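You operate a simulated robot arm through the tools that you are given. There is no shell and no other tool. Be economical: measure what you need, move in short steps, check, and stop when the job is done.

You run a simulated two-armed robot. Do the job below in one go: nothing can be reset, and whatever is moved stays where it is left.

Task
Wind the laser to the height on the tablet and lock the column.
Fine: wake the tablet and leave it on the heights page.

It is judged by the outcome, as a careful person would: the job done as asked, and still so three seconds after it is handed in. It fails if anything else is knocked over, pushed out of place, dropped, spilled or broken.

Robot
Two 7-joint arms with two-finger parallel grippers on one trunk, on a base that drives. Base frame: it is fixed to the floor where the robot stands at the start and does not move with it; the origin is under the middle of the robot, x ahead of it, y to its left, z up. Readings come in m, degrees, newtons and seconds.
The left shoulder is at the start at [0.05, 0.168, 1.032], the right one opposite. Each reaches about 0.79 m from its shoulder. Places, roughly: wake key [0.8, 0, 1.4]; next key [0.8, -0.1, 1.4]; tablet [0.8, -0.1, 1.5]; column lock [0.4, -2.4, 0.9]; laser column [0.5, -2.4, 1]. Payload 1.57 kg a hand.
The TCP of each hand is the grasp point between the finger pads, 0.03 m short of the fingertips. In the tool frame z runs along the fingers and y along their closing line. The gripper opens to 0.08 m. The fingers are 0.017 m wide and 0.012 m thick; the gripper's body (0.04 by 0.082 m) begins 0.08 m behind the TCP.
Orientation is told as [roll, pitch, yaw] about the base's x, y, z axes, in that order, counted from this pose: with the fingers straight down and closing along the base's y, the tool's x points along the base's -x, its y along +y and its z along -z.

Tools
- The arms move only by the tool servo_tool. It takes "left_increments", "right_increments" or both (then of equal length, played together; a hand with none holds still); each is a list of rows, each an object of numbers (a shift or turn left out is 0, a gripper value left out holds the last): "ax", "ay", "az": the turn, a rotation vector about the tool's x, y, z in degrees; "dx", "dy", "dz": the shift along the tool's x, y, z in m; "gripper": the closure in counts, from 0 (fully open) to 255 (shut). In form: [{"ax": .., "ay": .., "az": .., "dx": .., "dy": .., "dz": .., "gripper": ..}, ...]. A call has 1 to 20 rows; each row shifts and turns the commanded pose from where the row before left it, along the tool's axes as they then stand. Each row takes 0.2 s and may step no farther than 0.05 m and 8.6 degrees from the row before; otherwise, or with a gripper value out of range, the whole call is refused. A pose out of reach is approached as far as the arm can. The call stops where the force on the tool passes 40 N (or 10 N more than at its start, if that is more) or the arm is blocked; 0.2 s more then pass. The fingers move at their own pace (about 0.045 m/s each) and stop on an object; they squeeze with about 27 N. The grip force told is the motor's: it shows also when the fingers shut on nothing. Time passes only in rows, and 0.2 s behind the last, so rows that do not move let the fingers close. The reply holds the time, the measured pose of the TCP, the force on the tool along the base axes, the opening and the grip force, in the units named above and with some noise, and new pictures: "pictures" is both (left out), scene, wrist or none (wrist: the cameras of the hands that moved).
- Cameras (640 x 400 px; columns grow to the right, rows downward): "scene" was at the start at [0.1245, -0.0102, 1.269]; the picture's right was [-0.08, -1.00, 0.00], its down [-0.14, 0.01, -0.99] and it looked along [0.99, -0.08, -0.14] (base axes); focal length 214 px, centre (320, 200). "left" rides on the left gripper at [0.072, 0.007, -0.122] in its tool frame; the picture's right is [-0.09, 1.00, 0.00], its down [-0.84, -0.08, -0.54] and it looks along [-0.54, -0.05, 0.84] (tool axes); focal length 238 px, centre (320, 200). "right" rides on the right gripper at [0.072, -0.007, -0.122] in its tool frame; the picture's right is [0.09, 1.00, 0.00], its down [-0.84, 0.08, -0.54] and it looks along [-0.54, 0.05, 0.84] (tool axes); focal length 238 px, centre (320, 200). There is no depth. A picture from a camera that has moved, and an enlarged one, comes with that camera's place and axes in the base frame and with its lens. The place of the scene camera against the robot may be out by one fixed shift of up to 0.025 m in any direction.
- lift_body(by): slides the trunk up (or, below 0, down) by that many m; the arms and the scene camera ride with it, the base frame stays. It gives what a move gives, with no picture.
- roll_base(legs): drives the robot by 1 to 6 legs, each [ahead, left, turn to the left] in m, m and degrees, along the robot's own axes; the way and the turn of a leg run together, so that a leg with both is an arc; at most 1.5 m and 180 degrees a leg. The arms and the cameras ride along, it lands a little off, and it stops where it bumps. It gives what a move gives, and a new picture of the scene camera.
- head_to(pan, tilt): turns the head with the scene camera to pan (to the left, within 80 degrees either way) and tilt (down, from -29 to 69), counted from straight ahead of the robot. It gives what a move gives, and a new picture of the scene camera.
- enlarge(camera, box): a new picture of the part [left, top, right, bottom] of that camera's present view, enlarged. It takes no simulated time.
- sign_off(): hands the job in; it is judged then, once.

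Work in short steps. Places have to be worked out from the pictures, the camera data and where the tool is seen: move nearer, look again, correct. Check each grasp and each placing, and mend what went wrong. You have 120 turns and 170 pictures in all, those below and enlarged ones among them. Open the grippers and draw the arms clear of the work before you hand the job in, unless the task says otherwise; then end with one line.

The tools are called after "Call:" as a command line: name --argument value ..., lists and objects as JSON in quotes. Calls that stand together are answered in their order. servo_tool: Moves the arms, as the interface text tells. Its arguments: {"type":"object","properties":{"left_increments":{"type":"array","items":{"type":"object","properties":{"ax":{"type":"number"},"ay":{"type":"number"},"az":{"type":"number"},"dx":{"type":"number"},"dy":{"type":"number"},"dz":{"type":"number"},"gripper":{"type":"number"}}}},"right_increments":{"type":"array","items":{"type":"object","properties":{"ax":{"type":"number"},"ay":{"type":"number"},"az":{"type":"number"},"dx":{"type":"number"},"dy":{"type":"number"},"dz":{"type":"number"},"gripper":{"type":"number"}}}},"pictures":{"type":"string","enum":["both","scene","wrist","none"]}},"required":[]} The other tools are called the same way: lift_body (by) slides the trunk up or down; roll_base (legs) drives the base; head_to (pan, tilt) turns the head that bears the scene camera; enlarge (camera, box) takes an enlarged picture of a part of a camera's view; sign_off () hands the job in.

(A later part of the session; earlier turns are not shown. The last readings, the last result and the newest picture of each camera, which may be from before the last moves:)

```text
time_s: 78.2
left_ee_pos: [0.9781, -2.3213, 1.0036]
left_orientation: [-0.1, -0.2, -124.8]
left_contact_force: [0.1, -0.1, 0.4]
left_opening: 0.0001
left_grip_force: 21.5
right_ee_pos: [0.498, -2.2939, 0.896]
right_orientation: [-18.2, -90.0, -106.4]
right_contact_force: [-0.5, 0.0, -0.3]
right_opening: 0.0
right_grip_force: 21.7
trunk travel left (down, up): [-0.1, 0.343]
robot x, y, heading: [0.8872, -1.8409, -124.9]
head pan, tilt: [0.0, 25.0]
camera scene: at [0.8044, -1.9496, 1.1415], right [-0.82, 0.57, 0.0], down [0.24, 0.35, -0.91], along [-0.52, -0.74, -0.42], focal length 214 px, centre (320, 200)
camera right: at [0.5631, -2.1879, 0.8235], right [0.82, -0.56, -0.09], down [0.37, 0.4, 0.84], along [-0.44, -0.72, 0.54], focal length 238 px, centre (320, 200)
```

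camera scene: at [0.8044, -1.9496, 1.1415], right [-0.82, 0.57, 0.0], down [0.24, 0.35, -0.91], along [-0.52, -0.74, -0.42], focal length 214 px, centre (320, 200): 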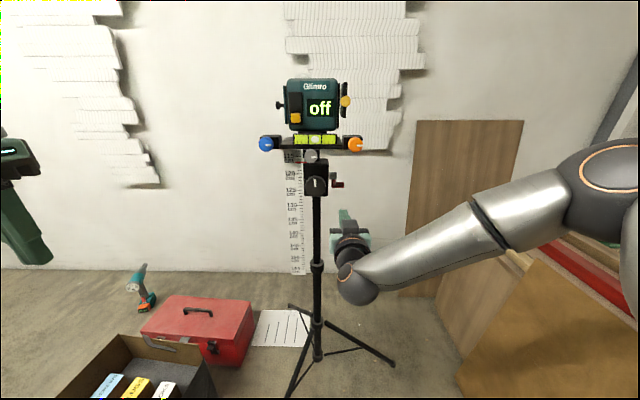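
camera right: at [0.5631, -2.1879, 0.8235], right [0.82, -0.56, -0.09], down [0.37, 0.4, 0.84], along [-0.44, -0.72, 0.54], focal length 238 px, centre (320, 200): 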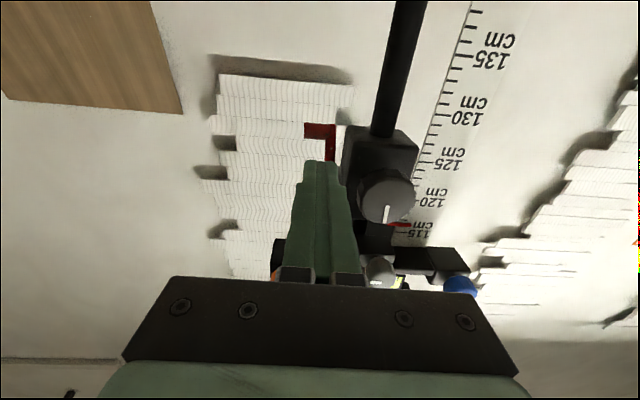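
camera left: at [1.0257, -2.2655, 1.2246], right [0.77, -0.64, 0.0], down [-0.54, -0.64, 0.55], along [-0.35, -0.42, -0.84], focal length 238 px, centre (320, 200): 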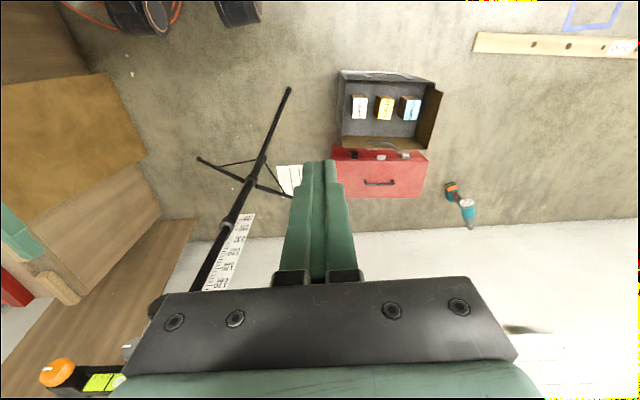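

Now there is free range. The handle is 18 cm ahead at about z=0.915. I slide the fingertips under it.

Call:
servo_tool --right_increments '[{"dx": 0.012, "dy": -0.004}, {"dz": 0.045}, {"dz": 0.045}, {"dz": 0.04}, {"dz": 0.02}, {"dz": 0.015}]'

Call:
enlarge --camera "scene" --box '[280, 120, 360, 200]'

```text
time_s: 79.5
left_ee_pos: [0.9793, -2.3187, 1.0026]
left_orientation: [0.0, -0.3, -124.8]
left_contact_force: [-0.1, -0.1, -0.5]
left_opening: 0.0
left_grip_force: 21.1
right_ee_pos: [0.4023, -2.4279, 0.8813]
right_orientation: [2.4, -89.9, -126.8]
right_contact_force: [0.1, -0.5, 0.4]
right_opening: 0.0002
right_grip_force: 21.1
trunk travel left (down, up): [-0.1, 0.343]
robot x, y, heading: [0.8872, -1.8372, -125.1]
head pan, tilt: [0.0, 25.0]
camera scene: at [0.8044, -1.9496, 1.1415], right [-0.82, 0.57, 0.0], down [0.24, 0.35, -0.91], along [-0.52, -0.74, -0.42], focal length 214 px, centre (320, 200)
camera right: at [0.4667, -2.3226, 0.8096], right [0.82, -0.56, -0.09], down [0.37, 0.4, 0.84], along [-0.44, -0.72, 0.54], focal length 238 px, centre (320, 200)
```

scene: 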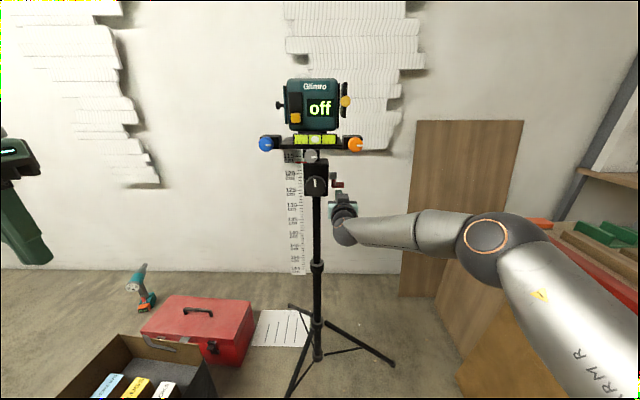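
right: 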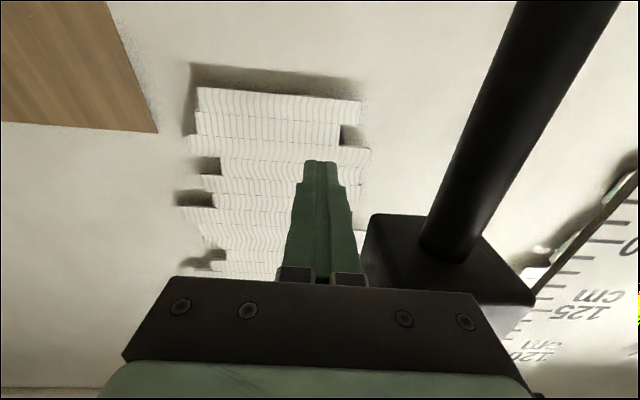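

```text
5.00 times, centred on (320, 160) of scene
camera zoom: at [0.8044, -1.9496, 1.1415], right [-0.82, 0.57, 0.0], down [0.24, 0.35, -0.91], along [-0.52, -0.74, -0.42], focal length 1072 px, centre (320, 400)
```

zoom: 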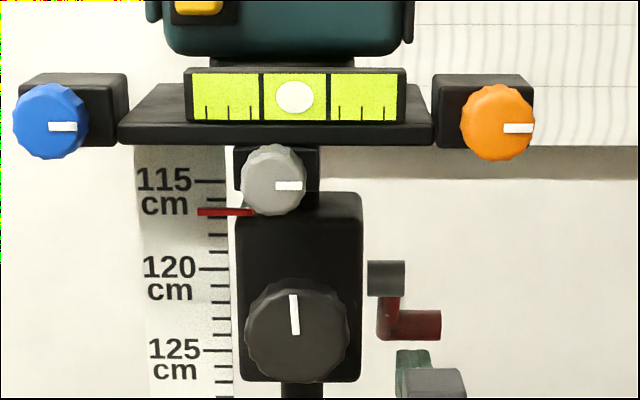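

The fingers are below the handle. I lift, edging forward as the handle arcs away.

Call:
servo_tool --right_increments '[{"dx": -0.015}, {"dx": -0.012, "dz": 0.006}, {"dx": -0.012, "dz": 0.006}, {"dx": -0.012, "dz": 0.004}, {"dx": -0.012}]'

Call:
enlarge --camera "scene" --box '[280, 120, 360, 200]'

```text
time_s: 80.8
left_ee_pos: [0.9776, -2.3202, 1.0023]
left_orientation: [0.1, -0.2, -124.9]
left_contact_force: [0.1, -0.5, -0.6]
left_opening: 0.0
left_grip_force: 21.4
right_ee_pos: [0.3933, -2.442, 0.9349]
right_orientation: [-6.5, -88.9, -117.7]
right_contact_force: [1.4, 12.6, -28.2]
right_opening: 0.0001
right_grip_force: 21.6
trunk travel left (down, up): [-0.1, 0.343]
robot x, y, heading: [0.8897, -1.8408, -124.9]
head pan, tilt: [0.0, 25.0]
camera scene: at [0.8028, -1.9504, 1.1407], right [-0.82, 0.57, 0.0], down [0.24, 0.35, -0.91], along [-0.52, -0.74, -0.42], focal length 214 px, centre (320, 200)
camera right: at [0.4581, -2.3353, 0.8641], right [0.82, -0.56, -0.09], down [0.36, 0.39, 0.85], along [-0.44, -0.73, 0.52], focal length 238 px, centre (320, 200)
```

scene: 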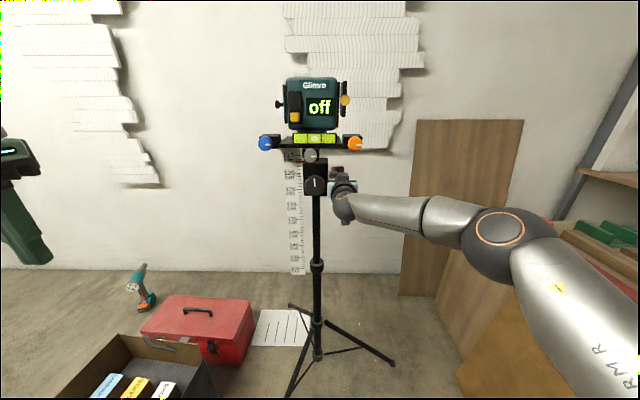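
right: 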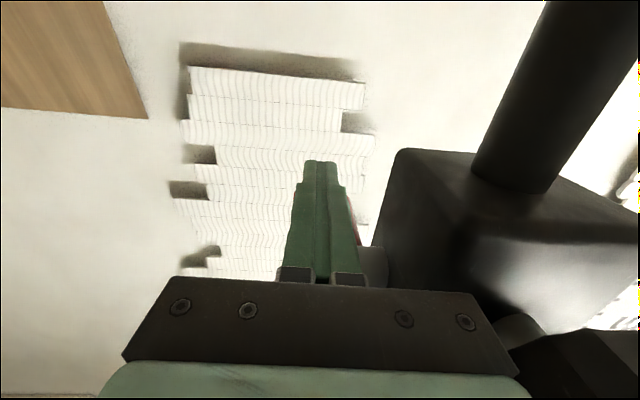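

```text
5.00 times, centred on (320, 160) of scene
camera zoom: at [0.8028, -1.9504, 1.1407], right [-0.82, 0.57, 0.0], down [0.24, 0.35, -0.91], along [-0.52, -0.74, -0.42], focal length 1072 px, centre (320, 400)
```

zoom: 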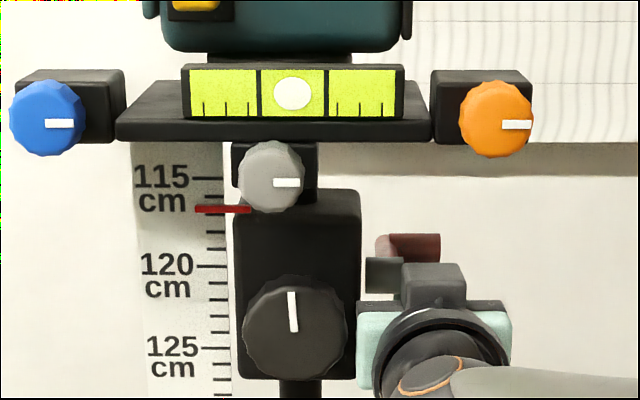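

Force has reached 28 N with the lever just above horizontal, likely its stop. I drop slightly, withdraw below it and check that it stays.

Call:
servo_tool --right_increments '[{"dx": 0.02}, {"dx": 0.02}, {"dz": -0.045}, {"dz": -0.045}, {"dz": -0.03}]'

Call:
enlarge --camera "scene" --box '[280, 120, 360, 200]'

```text
time_s: 82.0
left_ee_pos: [0.9784, -2.321, 1.0041]
left_orientation: [0.0, -0.2, -124.8]
left_contact_force: [0.2, -1.0, 0.0]
left_opening: 0.0001
left_grip_force: 21.8
right_ee_pos: [0.4614, -2.3446, 0.9055]
right_orientation: [83.2, -90.0, 152.1]
right_contact_force: [-0.6, -0.1, 0.0]
right_opening: 0.0001
right_grip_force: 21.6
trunk travel left (down, up): [-0.1, 0.343]
robot x, y, heading: [0.8855, -1.8374, -124.9]
head pan, tilt: [0.0, 25.0]
camera scene: at [0.8044, -1.9496, 1.1416], right [-0.82, 0.57, 0.0], down [0.24, 0.35, -0.91], along [-0.52, -0.74, -0.42], focal length 214 px, centre (320, 200)
camera right: at [0.5258, -2.238, 0.8336], right [0.82, -0.56, -0.09], down [0.37, 0.4, 0.84], along [-0.44, -0.72, 0.54], focal length 238 px, centre (320, 200)
```

scene: 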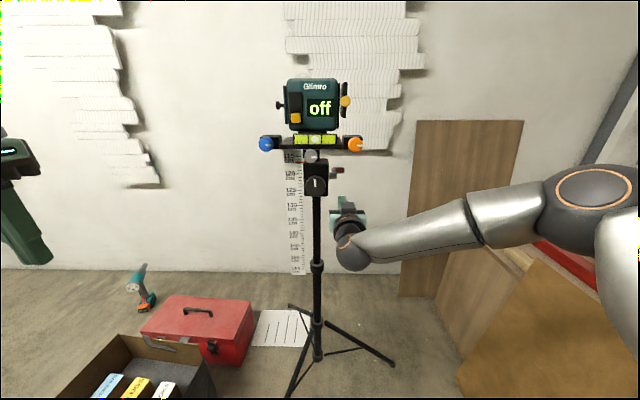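
right: 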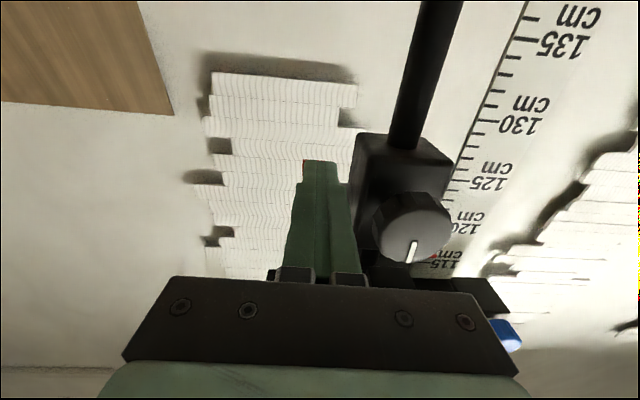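

```text
5.00 times, centred on (320, 160) of scene
camera zoom: at [0.8044, -1.9496, 1.1416], right [-0.82, 0.57, 0.0], down [0.24, 0.35, -0.91], along [-0.52, -0.74, -0.42], focal length 1072 px, centre (320, 400)
```

zoom: 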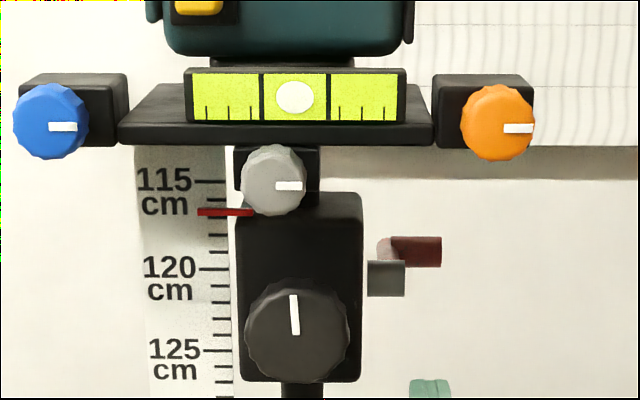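

The lever stays up. Now back to the black knob: open, realign and grip it.

Call:
servo_tool --right_increments '[{"dz": -0.045, "gripper": 0}, {"dz": -0.045}, {"dy": 0.036, "dx": -0.02}, {"dy": 0.036, "dx": -0.02}, {}, {"dz": 0.04}, {"dz": 0.04}]'

```text
time_s: 83.5
left_ee_pos: [0.9789, -2.3206, 1.0027]
left_orientation: [0.0, -0.2, -124.7]
left_contact_force: [-0.6, 0.9, -0.8]
left_opening: 0.0
left_grip_force: 20.5
right_ee_pos: [0.5252, -2.376, 0.9446]
right_orientation: [-21.4, -89.9, -103.1]
right_contact_force: [0.4, -0.5, -0.7]
right_opening: 0.0798
right_grip_force: 0.0
trunk travel left (down, up): [-0.1, 0.343]
robot x, y, heading: [0.887, -1.8411, -124.9]
head pan, tilt: [0.0, 25.0]
camera scene: at [0.8044, -1.9497, 1.1415], right [-0.82, 0.57, 0.0], down [0.24, 0.35, -0.91], along [-0.52, -0.74, -0.42], focal length 214 px, centre (320, 200)
camera right: at [0.5907, -2.2709, 0.8721], right [0.82, -0.56, -0.09], down [0.37, 0.4, 0.84], along [-0.43, -0.72, 0.54], focal length 238 px, centre (320, 200)
```

scene: 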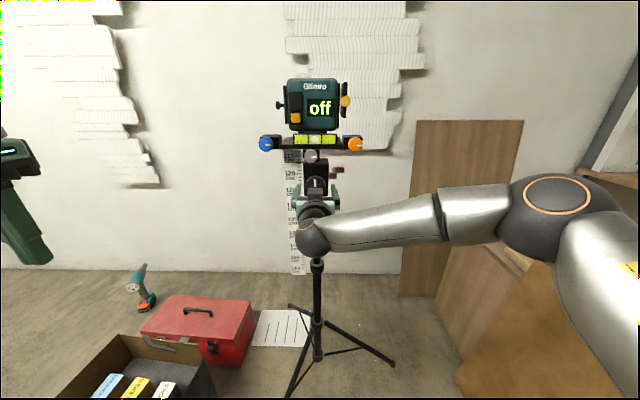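
right: 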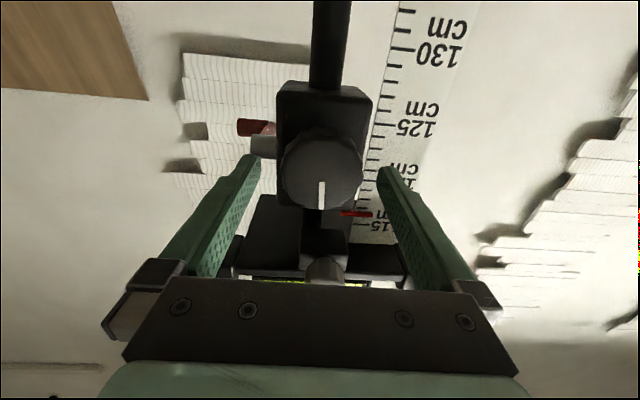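

Aligned. I advance, grip, and turn clockwise about 32°.

Call:
servo_tool --right_increments '[{"dz": 0.01}, {"dz": 0.008}, {"gripper": 255}, {}, {}, {"az": 8}, {"az": 8}, {"az": 8}, {"az": 8}]'

Call:
enlarge --camera "scene" --box '[280, 120, 360, 200]'

```text
time_s: 85.5
left_ee_pos: [0.9796, -2.3214, 1.0029]
left_orientation: [0.0, -0.2, -124.7]
left_contact_force: [-0.1, -0.5, -0.5]
left_opening: 0.0003
left_grip_force: 21.7
right_ee_pos: [0.516, -2.3907, 0.9443]
right_orientation: [89.9, -57.9, 145.6]
right_contact_force: [-1.4, -9.3, 2.4]
right_opening: 0.0551
right_grip_force: 45.3
trunk travel left (down, up): [-0.1, 0.343]
robot x, y, heading: [0.8919, -1.8391, -124.9]
head pan, tilt: [0.0, 25.0]
camera scene: at [0.8045, -1.9504, 1.1415], right [-0.82, 0.57, 0.0], down [0.24, 0.35, -0.91], along [-0.52, -0.74, -0.42], focal length 214 px, centre (320, 200)
camera right: at [0.614, -2.3081, 0.8801], right [0.74, -0.51, 0.45], down [-0.01, 0.66, 0.75], along [-0.68, -0.55, 0.48], focal length 238 px, centre (320, 200)
```

scene: 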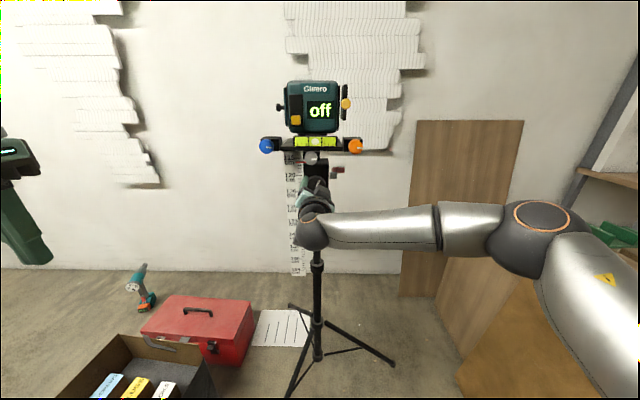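
right: 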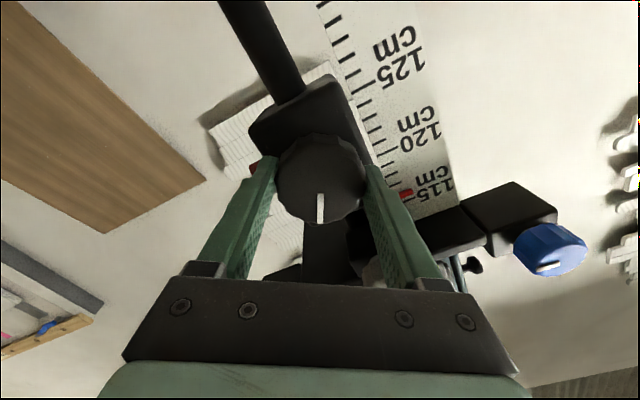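

```text
5.00 times, centred on (320, 160) of scene
camera zoom: at [0.8045, -1.9504, 1.1415], right [-0.82, 0.57, 0.0], down [0.24, 0.35, -0.91], along [-0.52, -0.74, -0.42], focal length 1072 px, centre (320, 400)
```

zoom: 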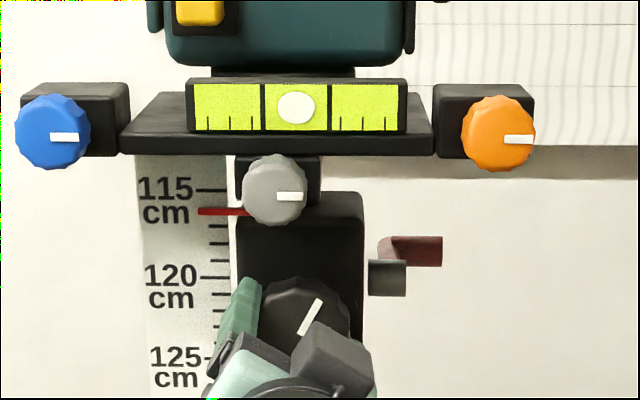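

The knob turns, and clockwise lowers the head (about 116.25 now, roughly 0.5 cm per 32°). So I wind counterclockwise; about 230° is needed in all. First 112°.

Call:
servo_tool --right_increments '[{"az": -8}, {"az": -8}, {"az": -8}, {"az": -8}, {"az": -8}, {"az": -8}, {"az": -8}, {"az": -8}, {"az": -8}, {"az": -8}, {"az": -8}, {"az": -8}, {"az": -8}, {"az": -8}]'

Call:
enlarge --camera "scene" --box '[280, 120, 360, 200]'

```text
time_s: 88.5
left_ee_pos: [0.9803, -2.3196, 1.0027]
left_orientation: [-0.1, -0.3, -124.7]
left_contact_force: [-0.2, 0.3, -0.6]
left_opening: 0.0
left_grip_force: 21.4
right_ee_pos: [0.5178, -2.3897, 0.9453]
right_orientation: [-90.0, -9.8, -34.5]
right_contact_force: [5.9, -7.8, 10.4]
right_opening: 0.0551
right_grip_force: 45.0
trunk travel left (down, up): [-0.1, 0.343]
robot x, y, heading: [0.8882, -1.841, -125.0]
head pan, tilt: [0.0, 25.0]
camera scene: at [0.8054, -1.9496, 1.1416], right [-0.82, 0.57, 0.0], down [0.24, 0.35, -0.91], along [-0.52, -0.74, -0.42], focal length 214 px, centre (320, 200)
camera right: at [0.5277, -2.2482, 0.9389], right [0.06, -0.04, -1.0], down [1.0, -0.03, 0.07], along [-0.03, -1.0, 0.04], focal length 238 px, centre (320, 200)
```

scene: 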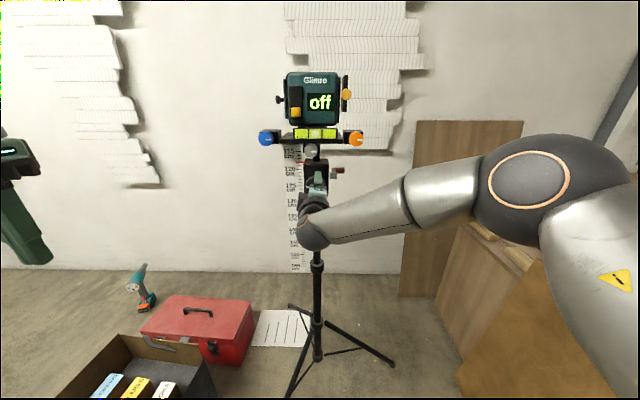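
right: 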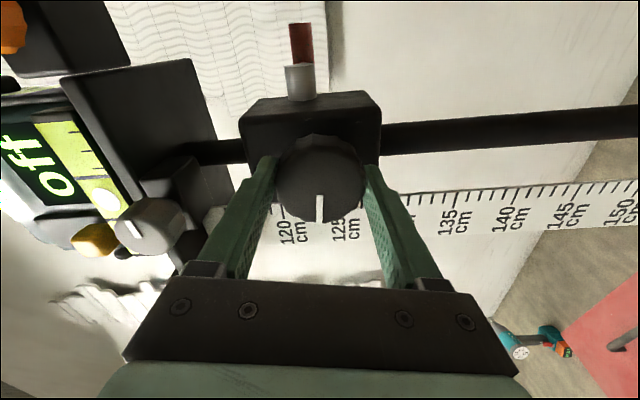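

```text
5.00 times, centred on (320, 160) of scene
camera zoom: at [0.8054, -1.9496, 1.1416], right [-0.82, 0.57, 0.0], down [0.24, 0.35, -0.91], along [-0.52, -0.74, -0.42], focal length 1072 px, centre (320, 400)
```

zoom: 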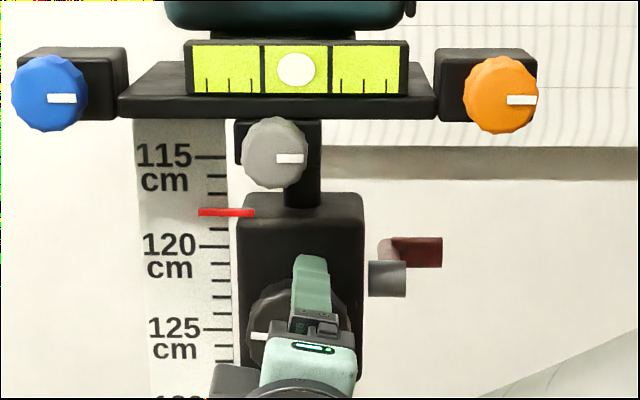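

About 118.1 now. I continue 96° more if the wrist allows.

Call:
servo_tool --right_increments '[{"az": -8}, {"az": -8}, {"az": -8}, {"az": -8}, {"az": -8}, {"az": -8}, {"az": -8}, {"az": -8}, {"az": -8}, {"az": -8}, {"az": -8}, {"az": -8}]'

Call:
enlarge --camera "scene" --box '[280, 120, 360, 200]'

```text
time_s: 90.0
left_ee_pos: [0.9786, -2.3214, 1.0017]
left_orientation: [0.1, -0.2, -124.7]
left_contact_force: [0.1, 0.0, 0.3]
left_opening: 0.0002
left_grip_force: 21.5
right_ee_pos: [0.5181, -2.3894, 0.945]
right_orientation: [-90.7, 39.2, -34.5]
right_contact_force: [-2.4, -11.1, -0.4]
right_opening: 0.0553
right_grip_force: 45.3
right hand out of reach, approached as far as the arm can: row 7
trunk travel left (down, up): [-0.1, 0.343]
robot x, y, heading: [0.8884, -1.8423, -124.9]
head pan, tilt: [0.0, 25.0]
stopped in row 7 (right hand): the force on the tool passed its limit (the readings are from after the stop); the commanded pose is now the measured one
camera scene: at [0.8042, -1.9512, 1.141], right [-0.82, 0.57, 0.0], down [0.24, 0.35, -0.91], along [-0.52, -0.74, -0.42], focal length 214 px, centre (320, 200)
camera right: at [0.5441, -2.2584, 0.9944], right [-0.58, 0.39, -0.71], down [0.8, 0.11, -0.59], along [-0.15, -0.92, -0.37], focal length 238 px, centre (320, 200)
```

scene: 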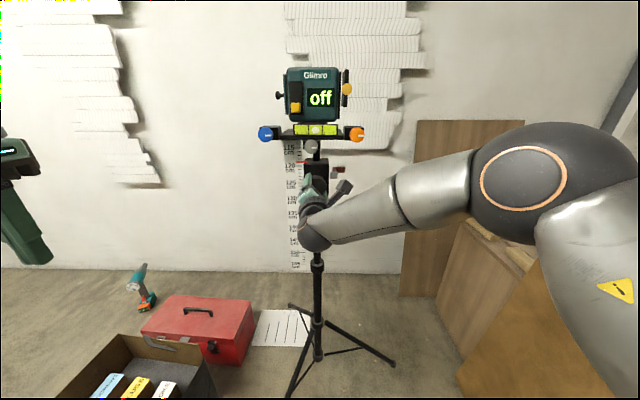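
right: 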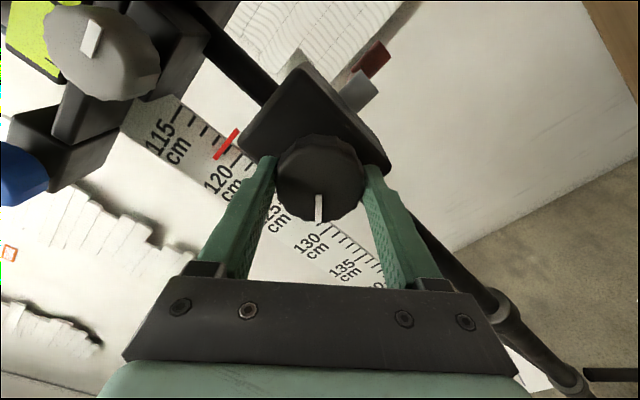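

```text
5.00 times, centred on (320, 160) of scene
camera zoom: at [0.8042, -1.9512, 1.141], right [-0.82, 0.57, 0.0], down [0.24, 0.35, -0.91], along [-0.52, -0.74, -0.42], focal length 1072 px, centre (320, 400)
```

zoom: 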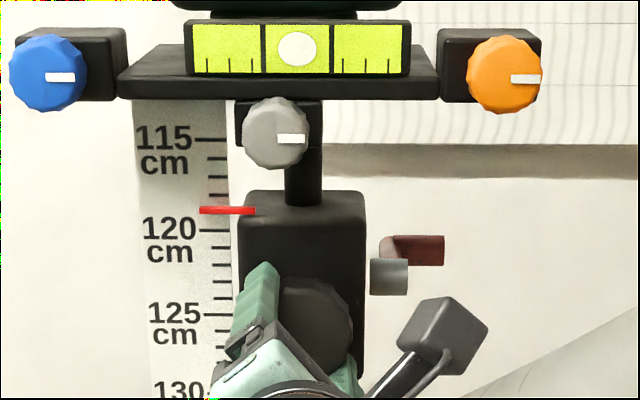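

About 118.95 now; the wrist is at its limit. I release, back out a little, unwind the hand 136° and regrip, watching whether the head holds.

Call:
servo_tool --right_increments '[{"gripper": 0}, {}, {}, {"dz": -0.03}, {"az": 8}, {"az": 8}, {"az": 8}, {"az": 8}, {"az": 8}, {"az": 8}, {"az": 8}, {"az": 8}, {"az": 8}, {"az": 8}, {"az": 8}, {"az": 8}, {"az": 8}, {"az": 8}, {"az": 8}, {"az": 8}]'

Call:
enlarge --camera "scene" --box '[280, 120, 360, 200]'

```text
time_s: 94.2
left_ee_pos: [0.9792, -2.3195, 1.0033]
left_orientation: [0.0, -0.2, -124.7]
left_contact_force: [-0.8, 0.3, 0.0]
left_opening: 0.0001
left_grip_force: 21.2
right_ee_pos: [0.5325, -2.3623, 0.9467]
right_orientation: [-120.5, -88.8, -3.6]
right_contact_force: [-0.8, 0.3, -0.2]
right_opening: 0.08
right_grip_force: 0.0
trunk travel left (down, up): [-0.1, 0.343]
robot x, y, heading: [0.8899, -1.8393, -124.9]
head pan, tilt: [0.0, 25.0]
camera scene: at [0.8044, -1.9499, 1.1415], right [-0.82, 0.57, 0.0], down [0.24, 0.35, -0.91], along [-0.52, -0.74, -0.42], focal length 214 px, centre (320, 200)
camera right: at [0.5959, -2.2575, 0.8727], right [0.82, -0.56, -0.11], down [0.39, 0.4, 0.83], along [-0.42, -0.72, 0.55], focal length 238 px, centre (320, 200)
```

scene: 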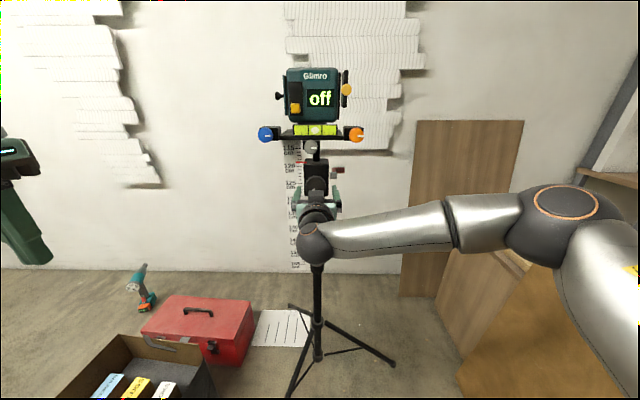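
right: 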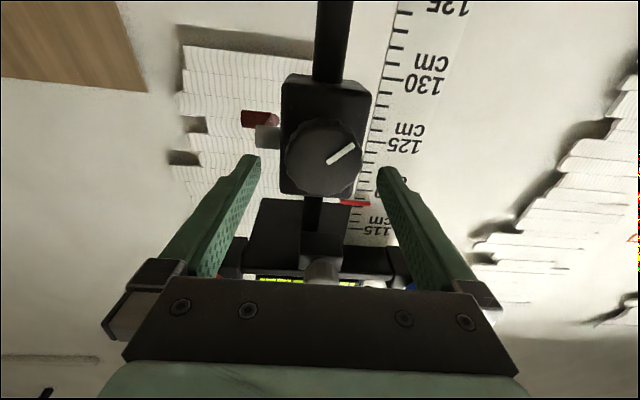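

```text
5.00 times, centred on (320, 160) of scene
camera zoom: at [0.8044, -1.9499, 1.1415], right [-0.82, 0.57, 0.0], down [0.24, 0.35, -0.91], along [-0.52, -0.74, -0.42], focal length 1072 px, centre (320, 400)
```

zoom: 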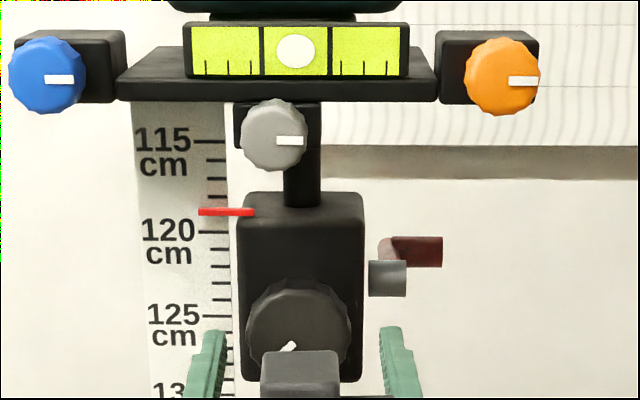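

The head holds at 118.9. Regrip and turn about 60° more.

Call:
servo_tool --right_increments '[{"dz": 0.015}, {"dz": 0.014}, {"gripper": 255}, {}, {}, {"az": -8}, {"az": -8}, {"az": -8}, {"az": -8}, {"az": -8}, {"az": -8}, {"az": -8}, {"az": -6}]'

Call:
enlarge --camera "scene" --box '[280, 120, 360, 200]'

Call:
enlarge --camera "scene" --box '[290, 135, 330, 185]'

```text
time_s: 97.0
left_ee_pos: [0.979, -2.3206, 1.0021]
left_orientation: [-0.2, -0.3, -124.7]
left_contact_force: [-1.3, -0.5, -0.6]
left_opening: 0.0
left_grip_force: 21.1
right_ee_pos: [0.5208, -2.3896, 0.9454]
right_orientation: [-90.5, -26.6, -33.7]
right_contact_force: [16.9, -1.4, -5.3]
right_opening: 0.0549
right_grip_force: 44.8
trunk travel left (down, up): [-0.1, 0.343]
robot x, y, heading: [0.8875, -1.8381, -125.0]
head pan, tilt: [0.0, 25.0]
camera scene: at [0.8056, -1.9507, 1.1415], right [-0.82, 0.57, 0.0], down [0.24, 0.35, -0.91], along [-0.52, -0.74, -0.42], focal length 214 px, centre (320, 200)
camera right: at [0.5331, -2.2486, 0.9178], right [0.3, -0.21, -0.93], down [0.95, 0.02, 0.3], along [-0.05, -0.98, 0.2], focal length 238 px, centre (320, 200)
```

scene: 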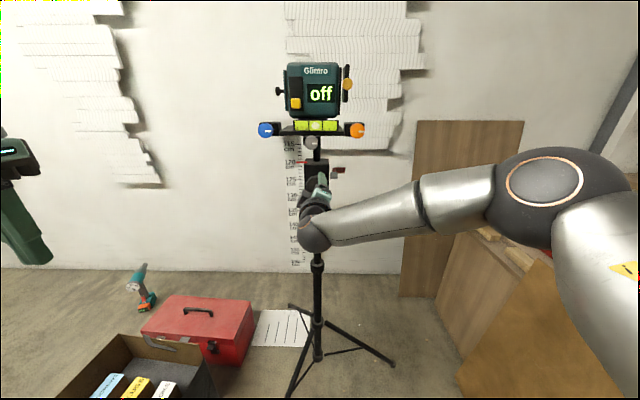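
right: 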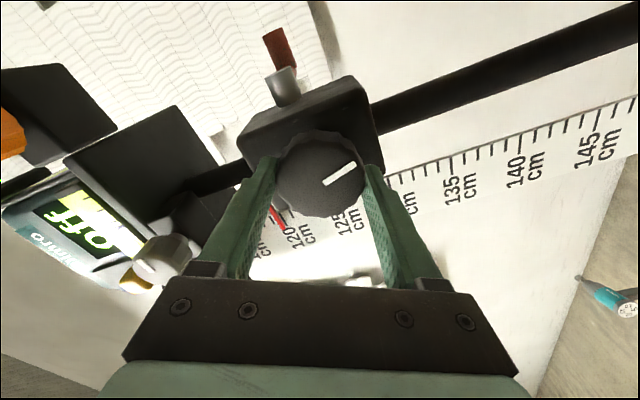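

```text
5.00 times, centred on (320, 160) of scene
camera zoom: at [0.8056, -1.9507, 1.1415], right [-0.82, 0.57, 0.0], down [0.24, 0.35, -0.91], along [-0.52, -0.74, -0.42], focal length 1072 px, centre (320, 400)
```

zoom: 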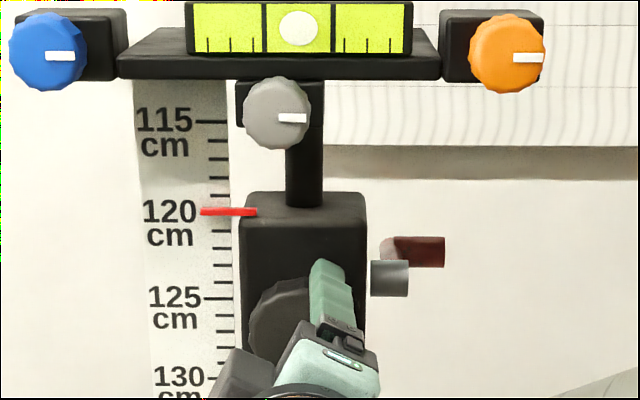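

```text
8.00 times, centred on (310, 160) of scene
camera zoom: at [0.8056, -1.9507, 1.1415], right [-0.82, 0.57, 0.0], down [0.24, 0.35, -0.91], along [-0.52, -0.74, -0.42], focal length 1716 px, centre (400, 520)
```

zoom: 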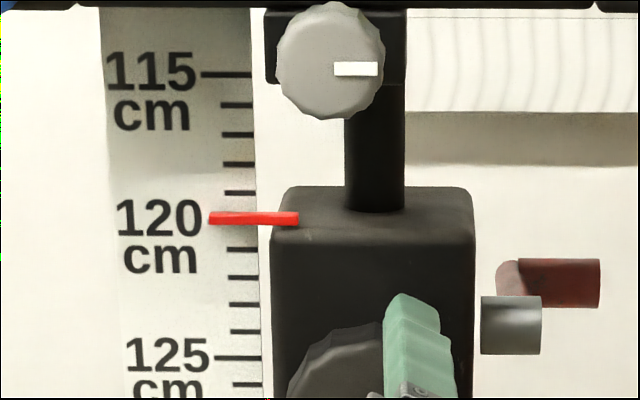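

The pointer covers the 120 tick. I release, back out and lower the trunk 10 cm to read it near eye level without parallax.

Call:
servo_tool --right_increments '[{"gripper": 0}, {}, {}, {"dz": -0.03}, {"dz": -0.04}, {"dz": -0.04}, {"dz": -0.04}, {"az": 8}, {"az": 8}, {"az": 8}, {"az": 8}, {"az": 8}, {"az": 8}, {"az": 8}, {"az": 6}]' --pictures "none"

Call:
lift_body --by -0.1

Call:
head_to --pan 0 --tilt 5

Call:
enlarge --camera "scene" --box '[290, 185, 330, 225]'

```text
time_s: 100.2
left_ee_pos: [0.979, -2.3207, 1.0024]
left_orientation: [0.0, -0.2, -124.8]
left_contact_force: [-0.3, -0.8, -0.2]
left_opening: 0.0001
left_grip_force: 21.2
right_ee_pos: [0.6018, -2.2633, 0.9455]
right_orientation: [-120.1, -88.8, -4.0]
right_contact_force: [1.3, 0.9, 0.4]
right_opening: 0.08
right_grip_force: 0.0
trunk travel left (down, up): [-0.1, 0.343]
robot x, y, heading: [0.887, -1.8407, -124.9]
head pan, tilt: [0.0, 25.0]
```

```text
time_s: 101.6
left_ee_pos: [0.9795, -2.3197, 0.9028]
left_orientation: [0.1, -0.2, -124.7]
left_contact_force: [-1.1, 0.3, 0.1]
left_opening: 0.0002
left_grip_force: 21.0
right_ee_pos: [0.6019, -2.2627, 0.8458]
right_orientation: [-118.1, -88.8, -6.3]
right_contact_force: [0.5, 0.4, 0.2]
right_opening: 0.0797
right_grip_force: 0.1
trunk travel left (down, up): [0.0, 0.443]
robot x, y, heading: [0.889, -1.8399, -124.9]
head pan, tilt: [0.0, 25.0]
```

```text
time_s: 102.4
left_ee_pos: [0.9789, -2.3203, 0.9033]
left_orientation: [0.0, -0.2, -124.7]
left_contact_force: [0.4, -0.9, -0.3]
left_opening: 0.0
left_grip_force: 21.2
right_ee_pos: [0.6017, -2.2638, 0.8451]
right_orientation: [-117.3, -88.7, -7.0]
right_contact_force: [0.1, 0.3, -0.8]
right_opening: 0.0798
right_grip_force: 0.2
trunk travel left (down, up): [0.0, 0.443]
robot x, y, heading: [0.8875, -1.8394, -125.0]
head pan, tilt: [0.0, 5.0]
camera scene: at [0.8046, -1.9497, 1.0739], right [-0.82, 0.57, 0.0], down [0.05, 0.07, -1.0], along [-0.57, -0.82, -0.09], focal length 214 px, centre (320, 200)
```

scene: 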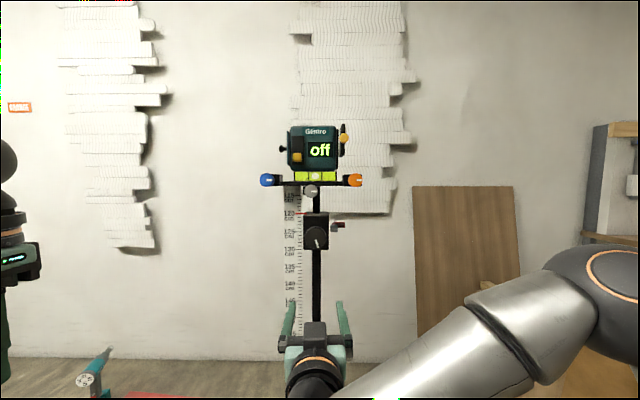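

```text
10.00 times, centred on (310, 205) of scene
camera zoom: at [0.8046, -1.9497, 1.0739], right [-0.82, 0.57, 0.0], down [0.05, 0.07, -1.0], along [-0.57, -0.82, -0.09], focal length 2145 px, centre (420, 150)
```

zoom: 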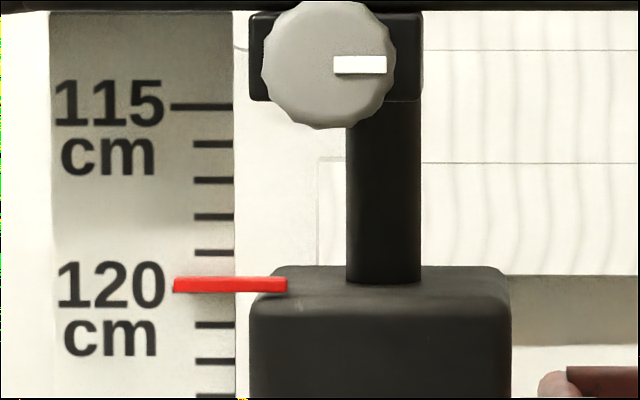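

At near eye level the pointer is at about 119.9, within a millimetre of 120. Now I lock the column. I raise the trunk back 10 cm and roll the hand so the fingers straddle the lever handle vertically, to bring it back down to its original locked position.

Call:
lift_body --by 0.1

Call:
servo_tool --right_increments '[{"az": -8.5}, {"az": -8.5}, {"az": -8.5}, {"az": -8.5}, {"az": -8.5}, {"az": -8.5}, {"az": -8.5}, {"az": -8.5}, {"az": -8.5}, {"az": -8.5}, {"az": -5}, {"dx": 0.036, "dy": -0.01}, {"dx": 0.036, "dy": -0.01}, {"dz": 0.04}, {"dz": 0.04, "gripper": 130}, {}]'

Call:
head_to --pan 0 --tilt 25

Call:
enlarge --camera "scene" --box '[280, 120, 360, 200]'

```text
time_s: 103.7
left_ee_pos: [0.9801, -2.3196, 1.0034]
left_orientation: [0.0, -0.3, -124.7]
left_contact_force: [0.5, 0.7, 0.0]
left_opening: 0.0
left_grip_force: 21.5
right_ee_pos: [0.6015, -2.2624, 0.9452]
right_orientation: [-116.7, -88.7, -7.5]
right_contact_force: [-0.3, -0.1, -0.9]
right_opening: 0.0801
right_grip_force: 0.1
trunk travel left (down, up): [-0.1, 0.343]
robot x, y, heading: [0.8871, -1.8374, -124.9]
head pan, tilt: [0.0, 5.0]
```

```text
time_s: 107.1
left_ee_pos: [0.9798, -2.3203, 1.0026]
left_orientation: [0.1, -0.2, -124.7]
left_contact_force: [0.4, 1.0, 0.4]
left_opening: 0.0001
left_grip_force: 21.0
right_ee_pos: [0.4985, -2.2887, 0.9682]
right_orientation: [-90.6, 1.2, -34.2]
right_contact_force: [-0.2, -0.1, -1.0]
right_opening: 0.0392
right_grip_force: 0.1
trunk travel left (down, up): [-0.1, 0.343]
robot x, y, heading: [0.8913, -1.8396, -124.9]
head pan, tilt: [0.0, 5.0]
camera scene: at [0.8045, -1.9497, 1.174], right [-0.82, 0.57, 0.0], down [0.05, 0.07, -1.0], along [-0.57, -0.82, -0.09], focal length 214 px, centre (320, 200)
camera right: at [0.5079, -2.146, 0.9748], right [-0.1, 0.06, -0.99], down [0.99, -0.02, -0.1], along [-0.03, -1.0, -0.05], focal length 238 px, centre (320, 200)
```

scene: 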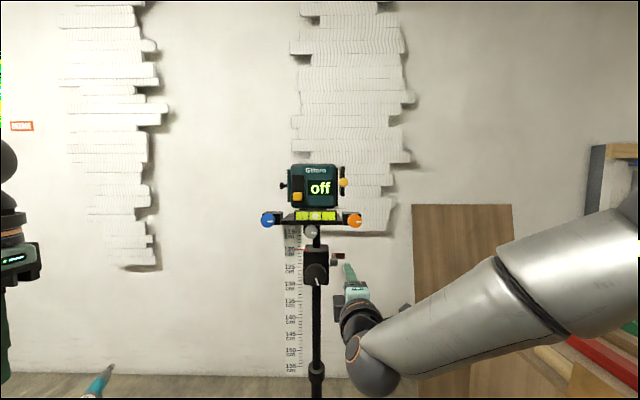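
right: 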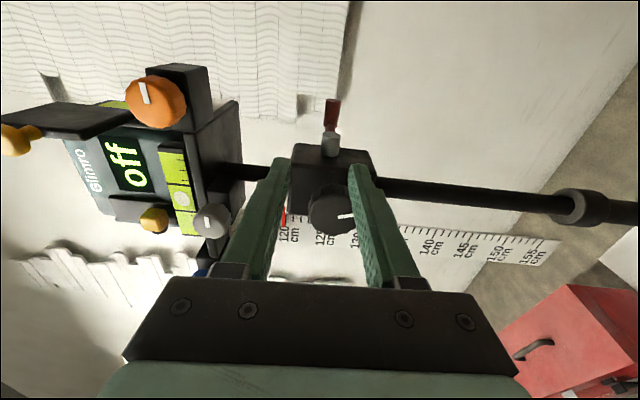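

```text
time_s: 108.0
left_ee_pos: [0.9799, -2.3199, 1.0026]
left_orientation: [0.0, -0.2, -124.6]
left_contact_force: [-0.8, 0.1, -0.8]
left_opening: 0.0
left_grip_force: 21.0
right_ee_pos: [0.4975, -2.2882, 0.9681]
right_orientation: [-90.7, 1.2, -34.1]
right_contact_force: [0.3, 0.4, 0.4]
right_opening: 0.0393
right_grip_force: 0.1
trunk travel left (down, up): [-0.1, 0.343]
robot x, y, heading: [0.8895, -1.8373, -124.6]
head pan, tilt: [0.0, 25.0]
camera scene: at [0.8044, -1.9499, 1.1416], right [-0.82, 0.57, 0.0], down [0.24, 0.35, -0.91], along [-0.52, -0.74, -0.42], focal length 214 px, centre (320, 200)
```

scene: 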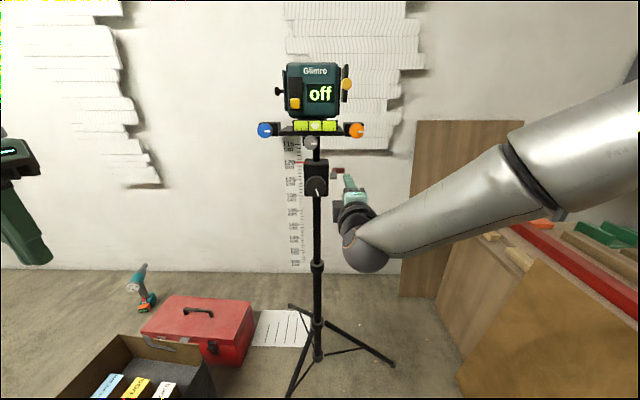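

```text
5.00 times, centred on (320, 160) of scene
camera zoom: at [0.8044, -1.9499, 1.1416], right [-0.82, 0.57, 0.0], down [0.24, 0.35, -0.91], along [-0.52, -0.74, -0.42], focal length 1072 px, centre (320, 400)
```

zoom: 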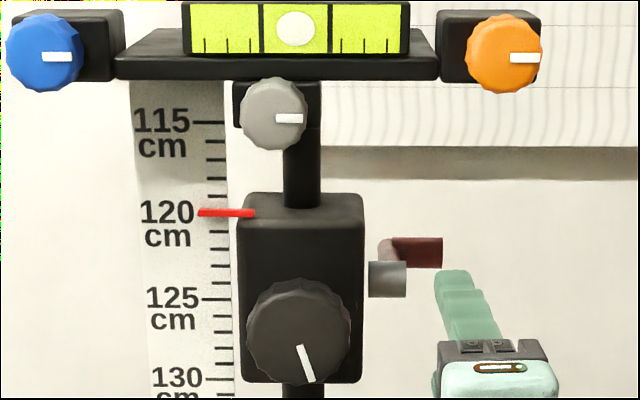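

The handle lies about 20 cm ahead near z≈0.957. I lower 1 cm and advance 16 cm with the fingers open around its height.

Call:
servo_tool --right_increments '[{"dy": 0.01}, {"dz": 0.04}, {"dz": 0.04}, {"dz": 0.04}, {"dz": 0.035}]'

Call:
enlarge --camera "scene" --box '[280, 120, 360, 200]'

```text
time_s: 109.2
left_ee_pos: [0.9781, -2.3208, 1.0035]
left_orientation: [0.0, -0.2, -124.7]
left_contact_force: [-0.7, 0.7, -0.2]
left_opening: 0.0
left_grip_force: 20.4
right_ee_pos: [0.4103, -2.4172, 0.9594]
right_orientation: [-90.5, 1.2, -34.1]
right_contact_force: [-0.1, -0.9, -0.1]
right_opening: 0.0391
right_grip_force: 0.0
trunk travel left (down, up): [-0.1, 0.343]
robot x, y, heading: [0.8855, -1.842, -125.0]
head pan, tilt: [0.0, 25.0]
camera scene: at [0.8044, -1.95, 1.1415], right [-0.82, 0.57, 0.0], down [0.24, 0.35, -0.91], along [-0.52, -0.74, -0.42], focal length 214 px, centre (320, 200)
camera right: at [0.4197, -2.2756, 0.9664], right [-0.1, 0.06, -0.99], down [0.99, -0.02, -0.1], along [-0.03, -1.0, -0.05], focal length 238 px, centre (320, 200)
```

scene: 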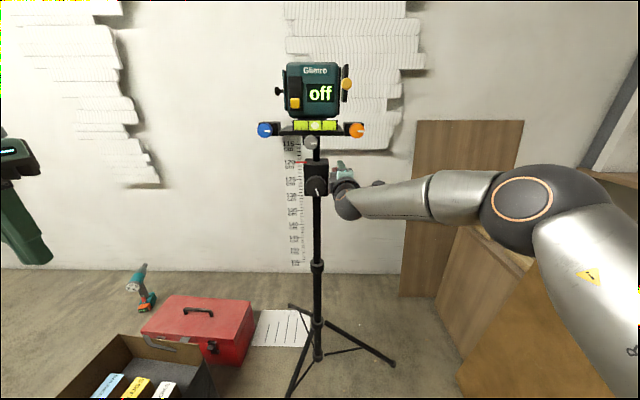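
right: 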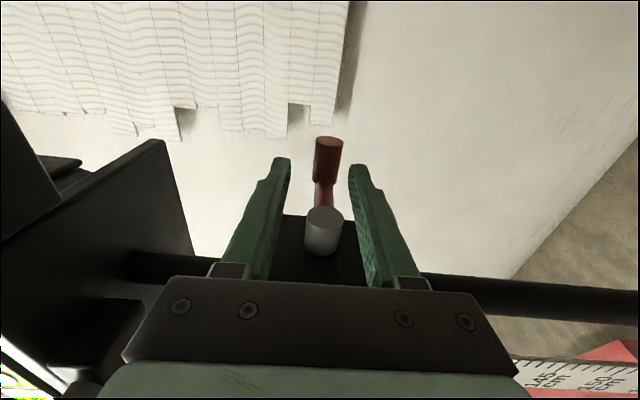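

```text
5.00 times, centred on (320, 160) of scene
camera zoom: at [0.8044, -1.95, 1.1415], right [-0.82, 0.57, 0.0], down [0.24, 0.35, -0.91], along [-0.52, -0.74, -0.42], focal length 1072 px, centre (320, 400)
```

zoom: 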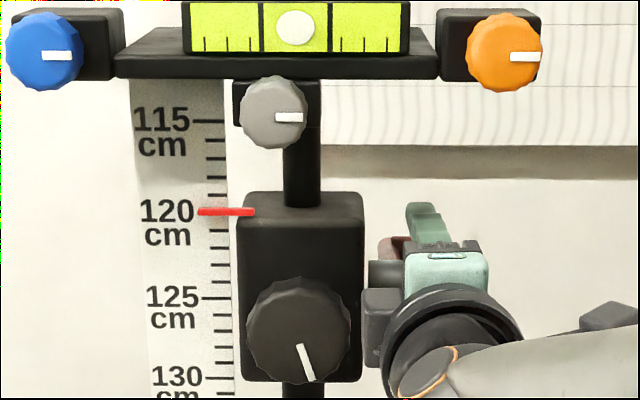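

The handle is centred between the fingers' planes. I advance 4.5 cm around it and close to a loose cage.

Call:
servo_tool --right_increments '[{"dx": 0.003, "dy": 0.003}, {"dz": 0.022}, {"dz": 0.022}, {"gripper": 185}, {}, {}]'

Call:
enlarge --camera "right" --box '[220, 80, 420, 300]'

```text
time_s: 110.1
left_ee_pos: [0.9797, -2.3169, 1.0051]
left_orientation: [-0.1, -0.4, -125.0]
left_contact_force: [0.2, 0.4, 0.3]
left_opening: 0.0002
left_grip_force: 21.6
right_ee_pos: [0.3868, -2.4475, 0.9588]
right_orientation: [-90.4, 1.2, -34.0]
right_contact_force: [10.7, 30.8, 3.4]
right_opening: 0.0258
right_grip_force: 1.8
trunk travel left (down, up): [-0.1, 0.343]
robot x, y, heading: [0.8865, -1.8334, -124.8]
head pan, tilt: [0.0, 25.0]
stopped in row 4 (right hand): the force on the tool passed its limit (the readings are from after the stop); the commanded pose is now the measured one
camera scene: at [0.8058, -1.9453, 1.1422], right [-0.82, 0.57, 0.0], down [0.24, 0.34, -0.91], along [-0.52, -0.74, -0.42], focal length 214 px, centre (320, 200)
camera right: at [0.3964, -2.3052, 0.9646], right [-0.1, 0.06, -0.99], down [0.99, -0.02, -0.1], along [-0.02, -1.0, -0.06], focal length 238 px, centre (320, 200)
```

scene: 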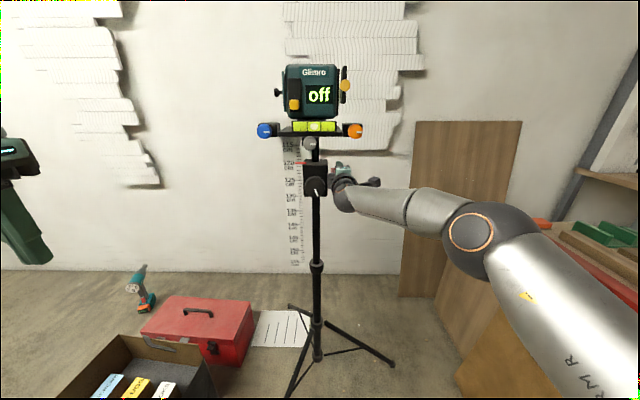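
right: 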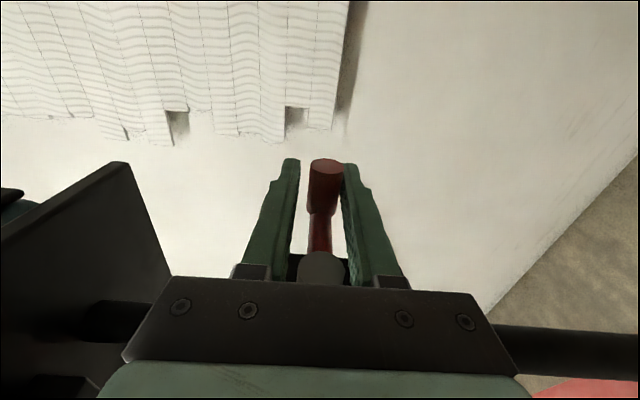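

```text
1.82 times, centred on (320, 190) of right
camera zoom: at [0.3964, -2.3052, 0.9646], right [-0.1, 0.06, -0.99], down [0.99, -0.02, -0.1], along [-0.02, -1.0, -0.06], focal length 433 px, centre (320, 218)
```

zoom: 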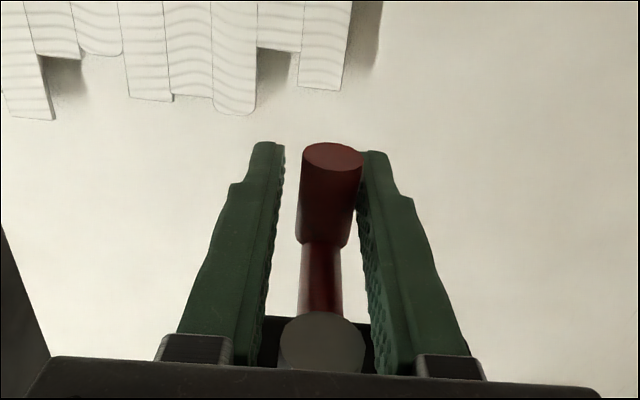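

Contact of the gripper against the hub, I think, but the handle is well inside the fingers. I ease back 6 mm, grip it firmly, and lead it along the arc down and toward me.

Call:
servo_tool --right_increments '[{"dz": -0.006}, {"gripper": 255, "dy": 0.001}, {}, {}, {"dy": 0.008, "dz": -0.001}, {"dy": 0.007, "dz": -0.001}, {"dy": 0.007, "dz": -0.003}, {"dy": 0.007, "dz": -0.004}]'

Call:
enlarge --camera "scene" --box '[280, 120, 360, 200]'

```text
time_s: 111.9
left_ee_pos: [0.977, -2.318, 1.0041]
left_orientation: [0.1, -0.3, -124.9]
left_contact_force: [0.0, -0.7, -0.4]
left_opening: 0.0
left_grip_force: 21.3
right_ee_pos: [0.3879, -2.4333, 0.9245]
right_orientation: [-90.4, 1.2, -34.7]
right_contact_force: [-13.1, 20.7, 8.8]
right_opening: 0.0192
right_grip_force: 33.3
trunk travel left (down, up): [-0.1, 0.343]
robot x, y, heading: [0.8877, -1.8391, -125.0]
head pan, tilt: [0.0, 25.0]
camera scene: at [0.8037, -1.946, 1.1414], right [-0.82, 0.57, 0.0], down [0.24, 0.34, -0.91], along [-0.52, -0.74, -0.42], focal length 214 px, centre (320, 200)
camera right: at [0.3992, -2.2912, 0.9314], right [-0.1, 0.06, -0.99], down [0.99, -0.03, -0.1], along [-0.04, -1.0, -0.05], focal length 238 px, centre (320, 200)
```

scene: 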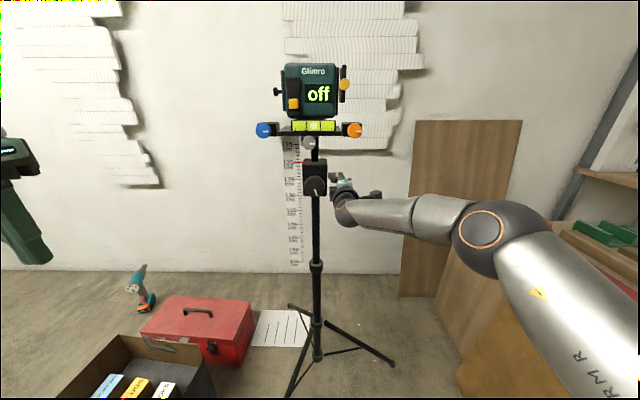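
right: 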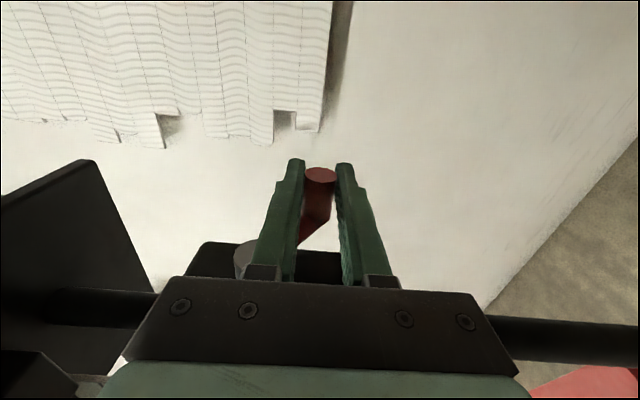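

```text
5.00 times, centred on (320, 160) of scene
camera zoom: at [0.8037, -1.946, 1.1414], right [-0.82, 0.57, 0.0], down [0.24, 0.34, -0.91], along [-0.52, -0.74, -0.42], focal length 1072 px, centre (320, 400)
```

zoom: 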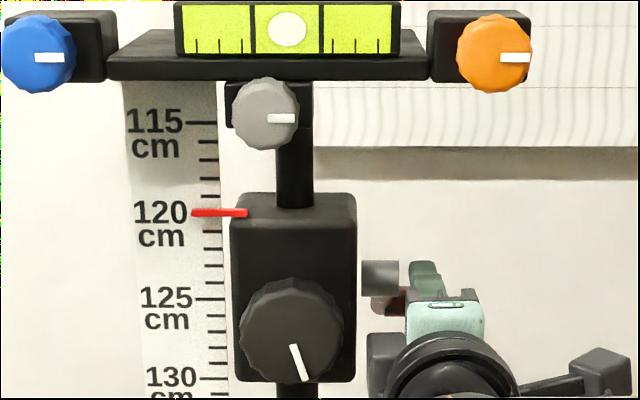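

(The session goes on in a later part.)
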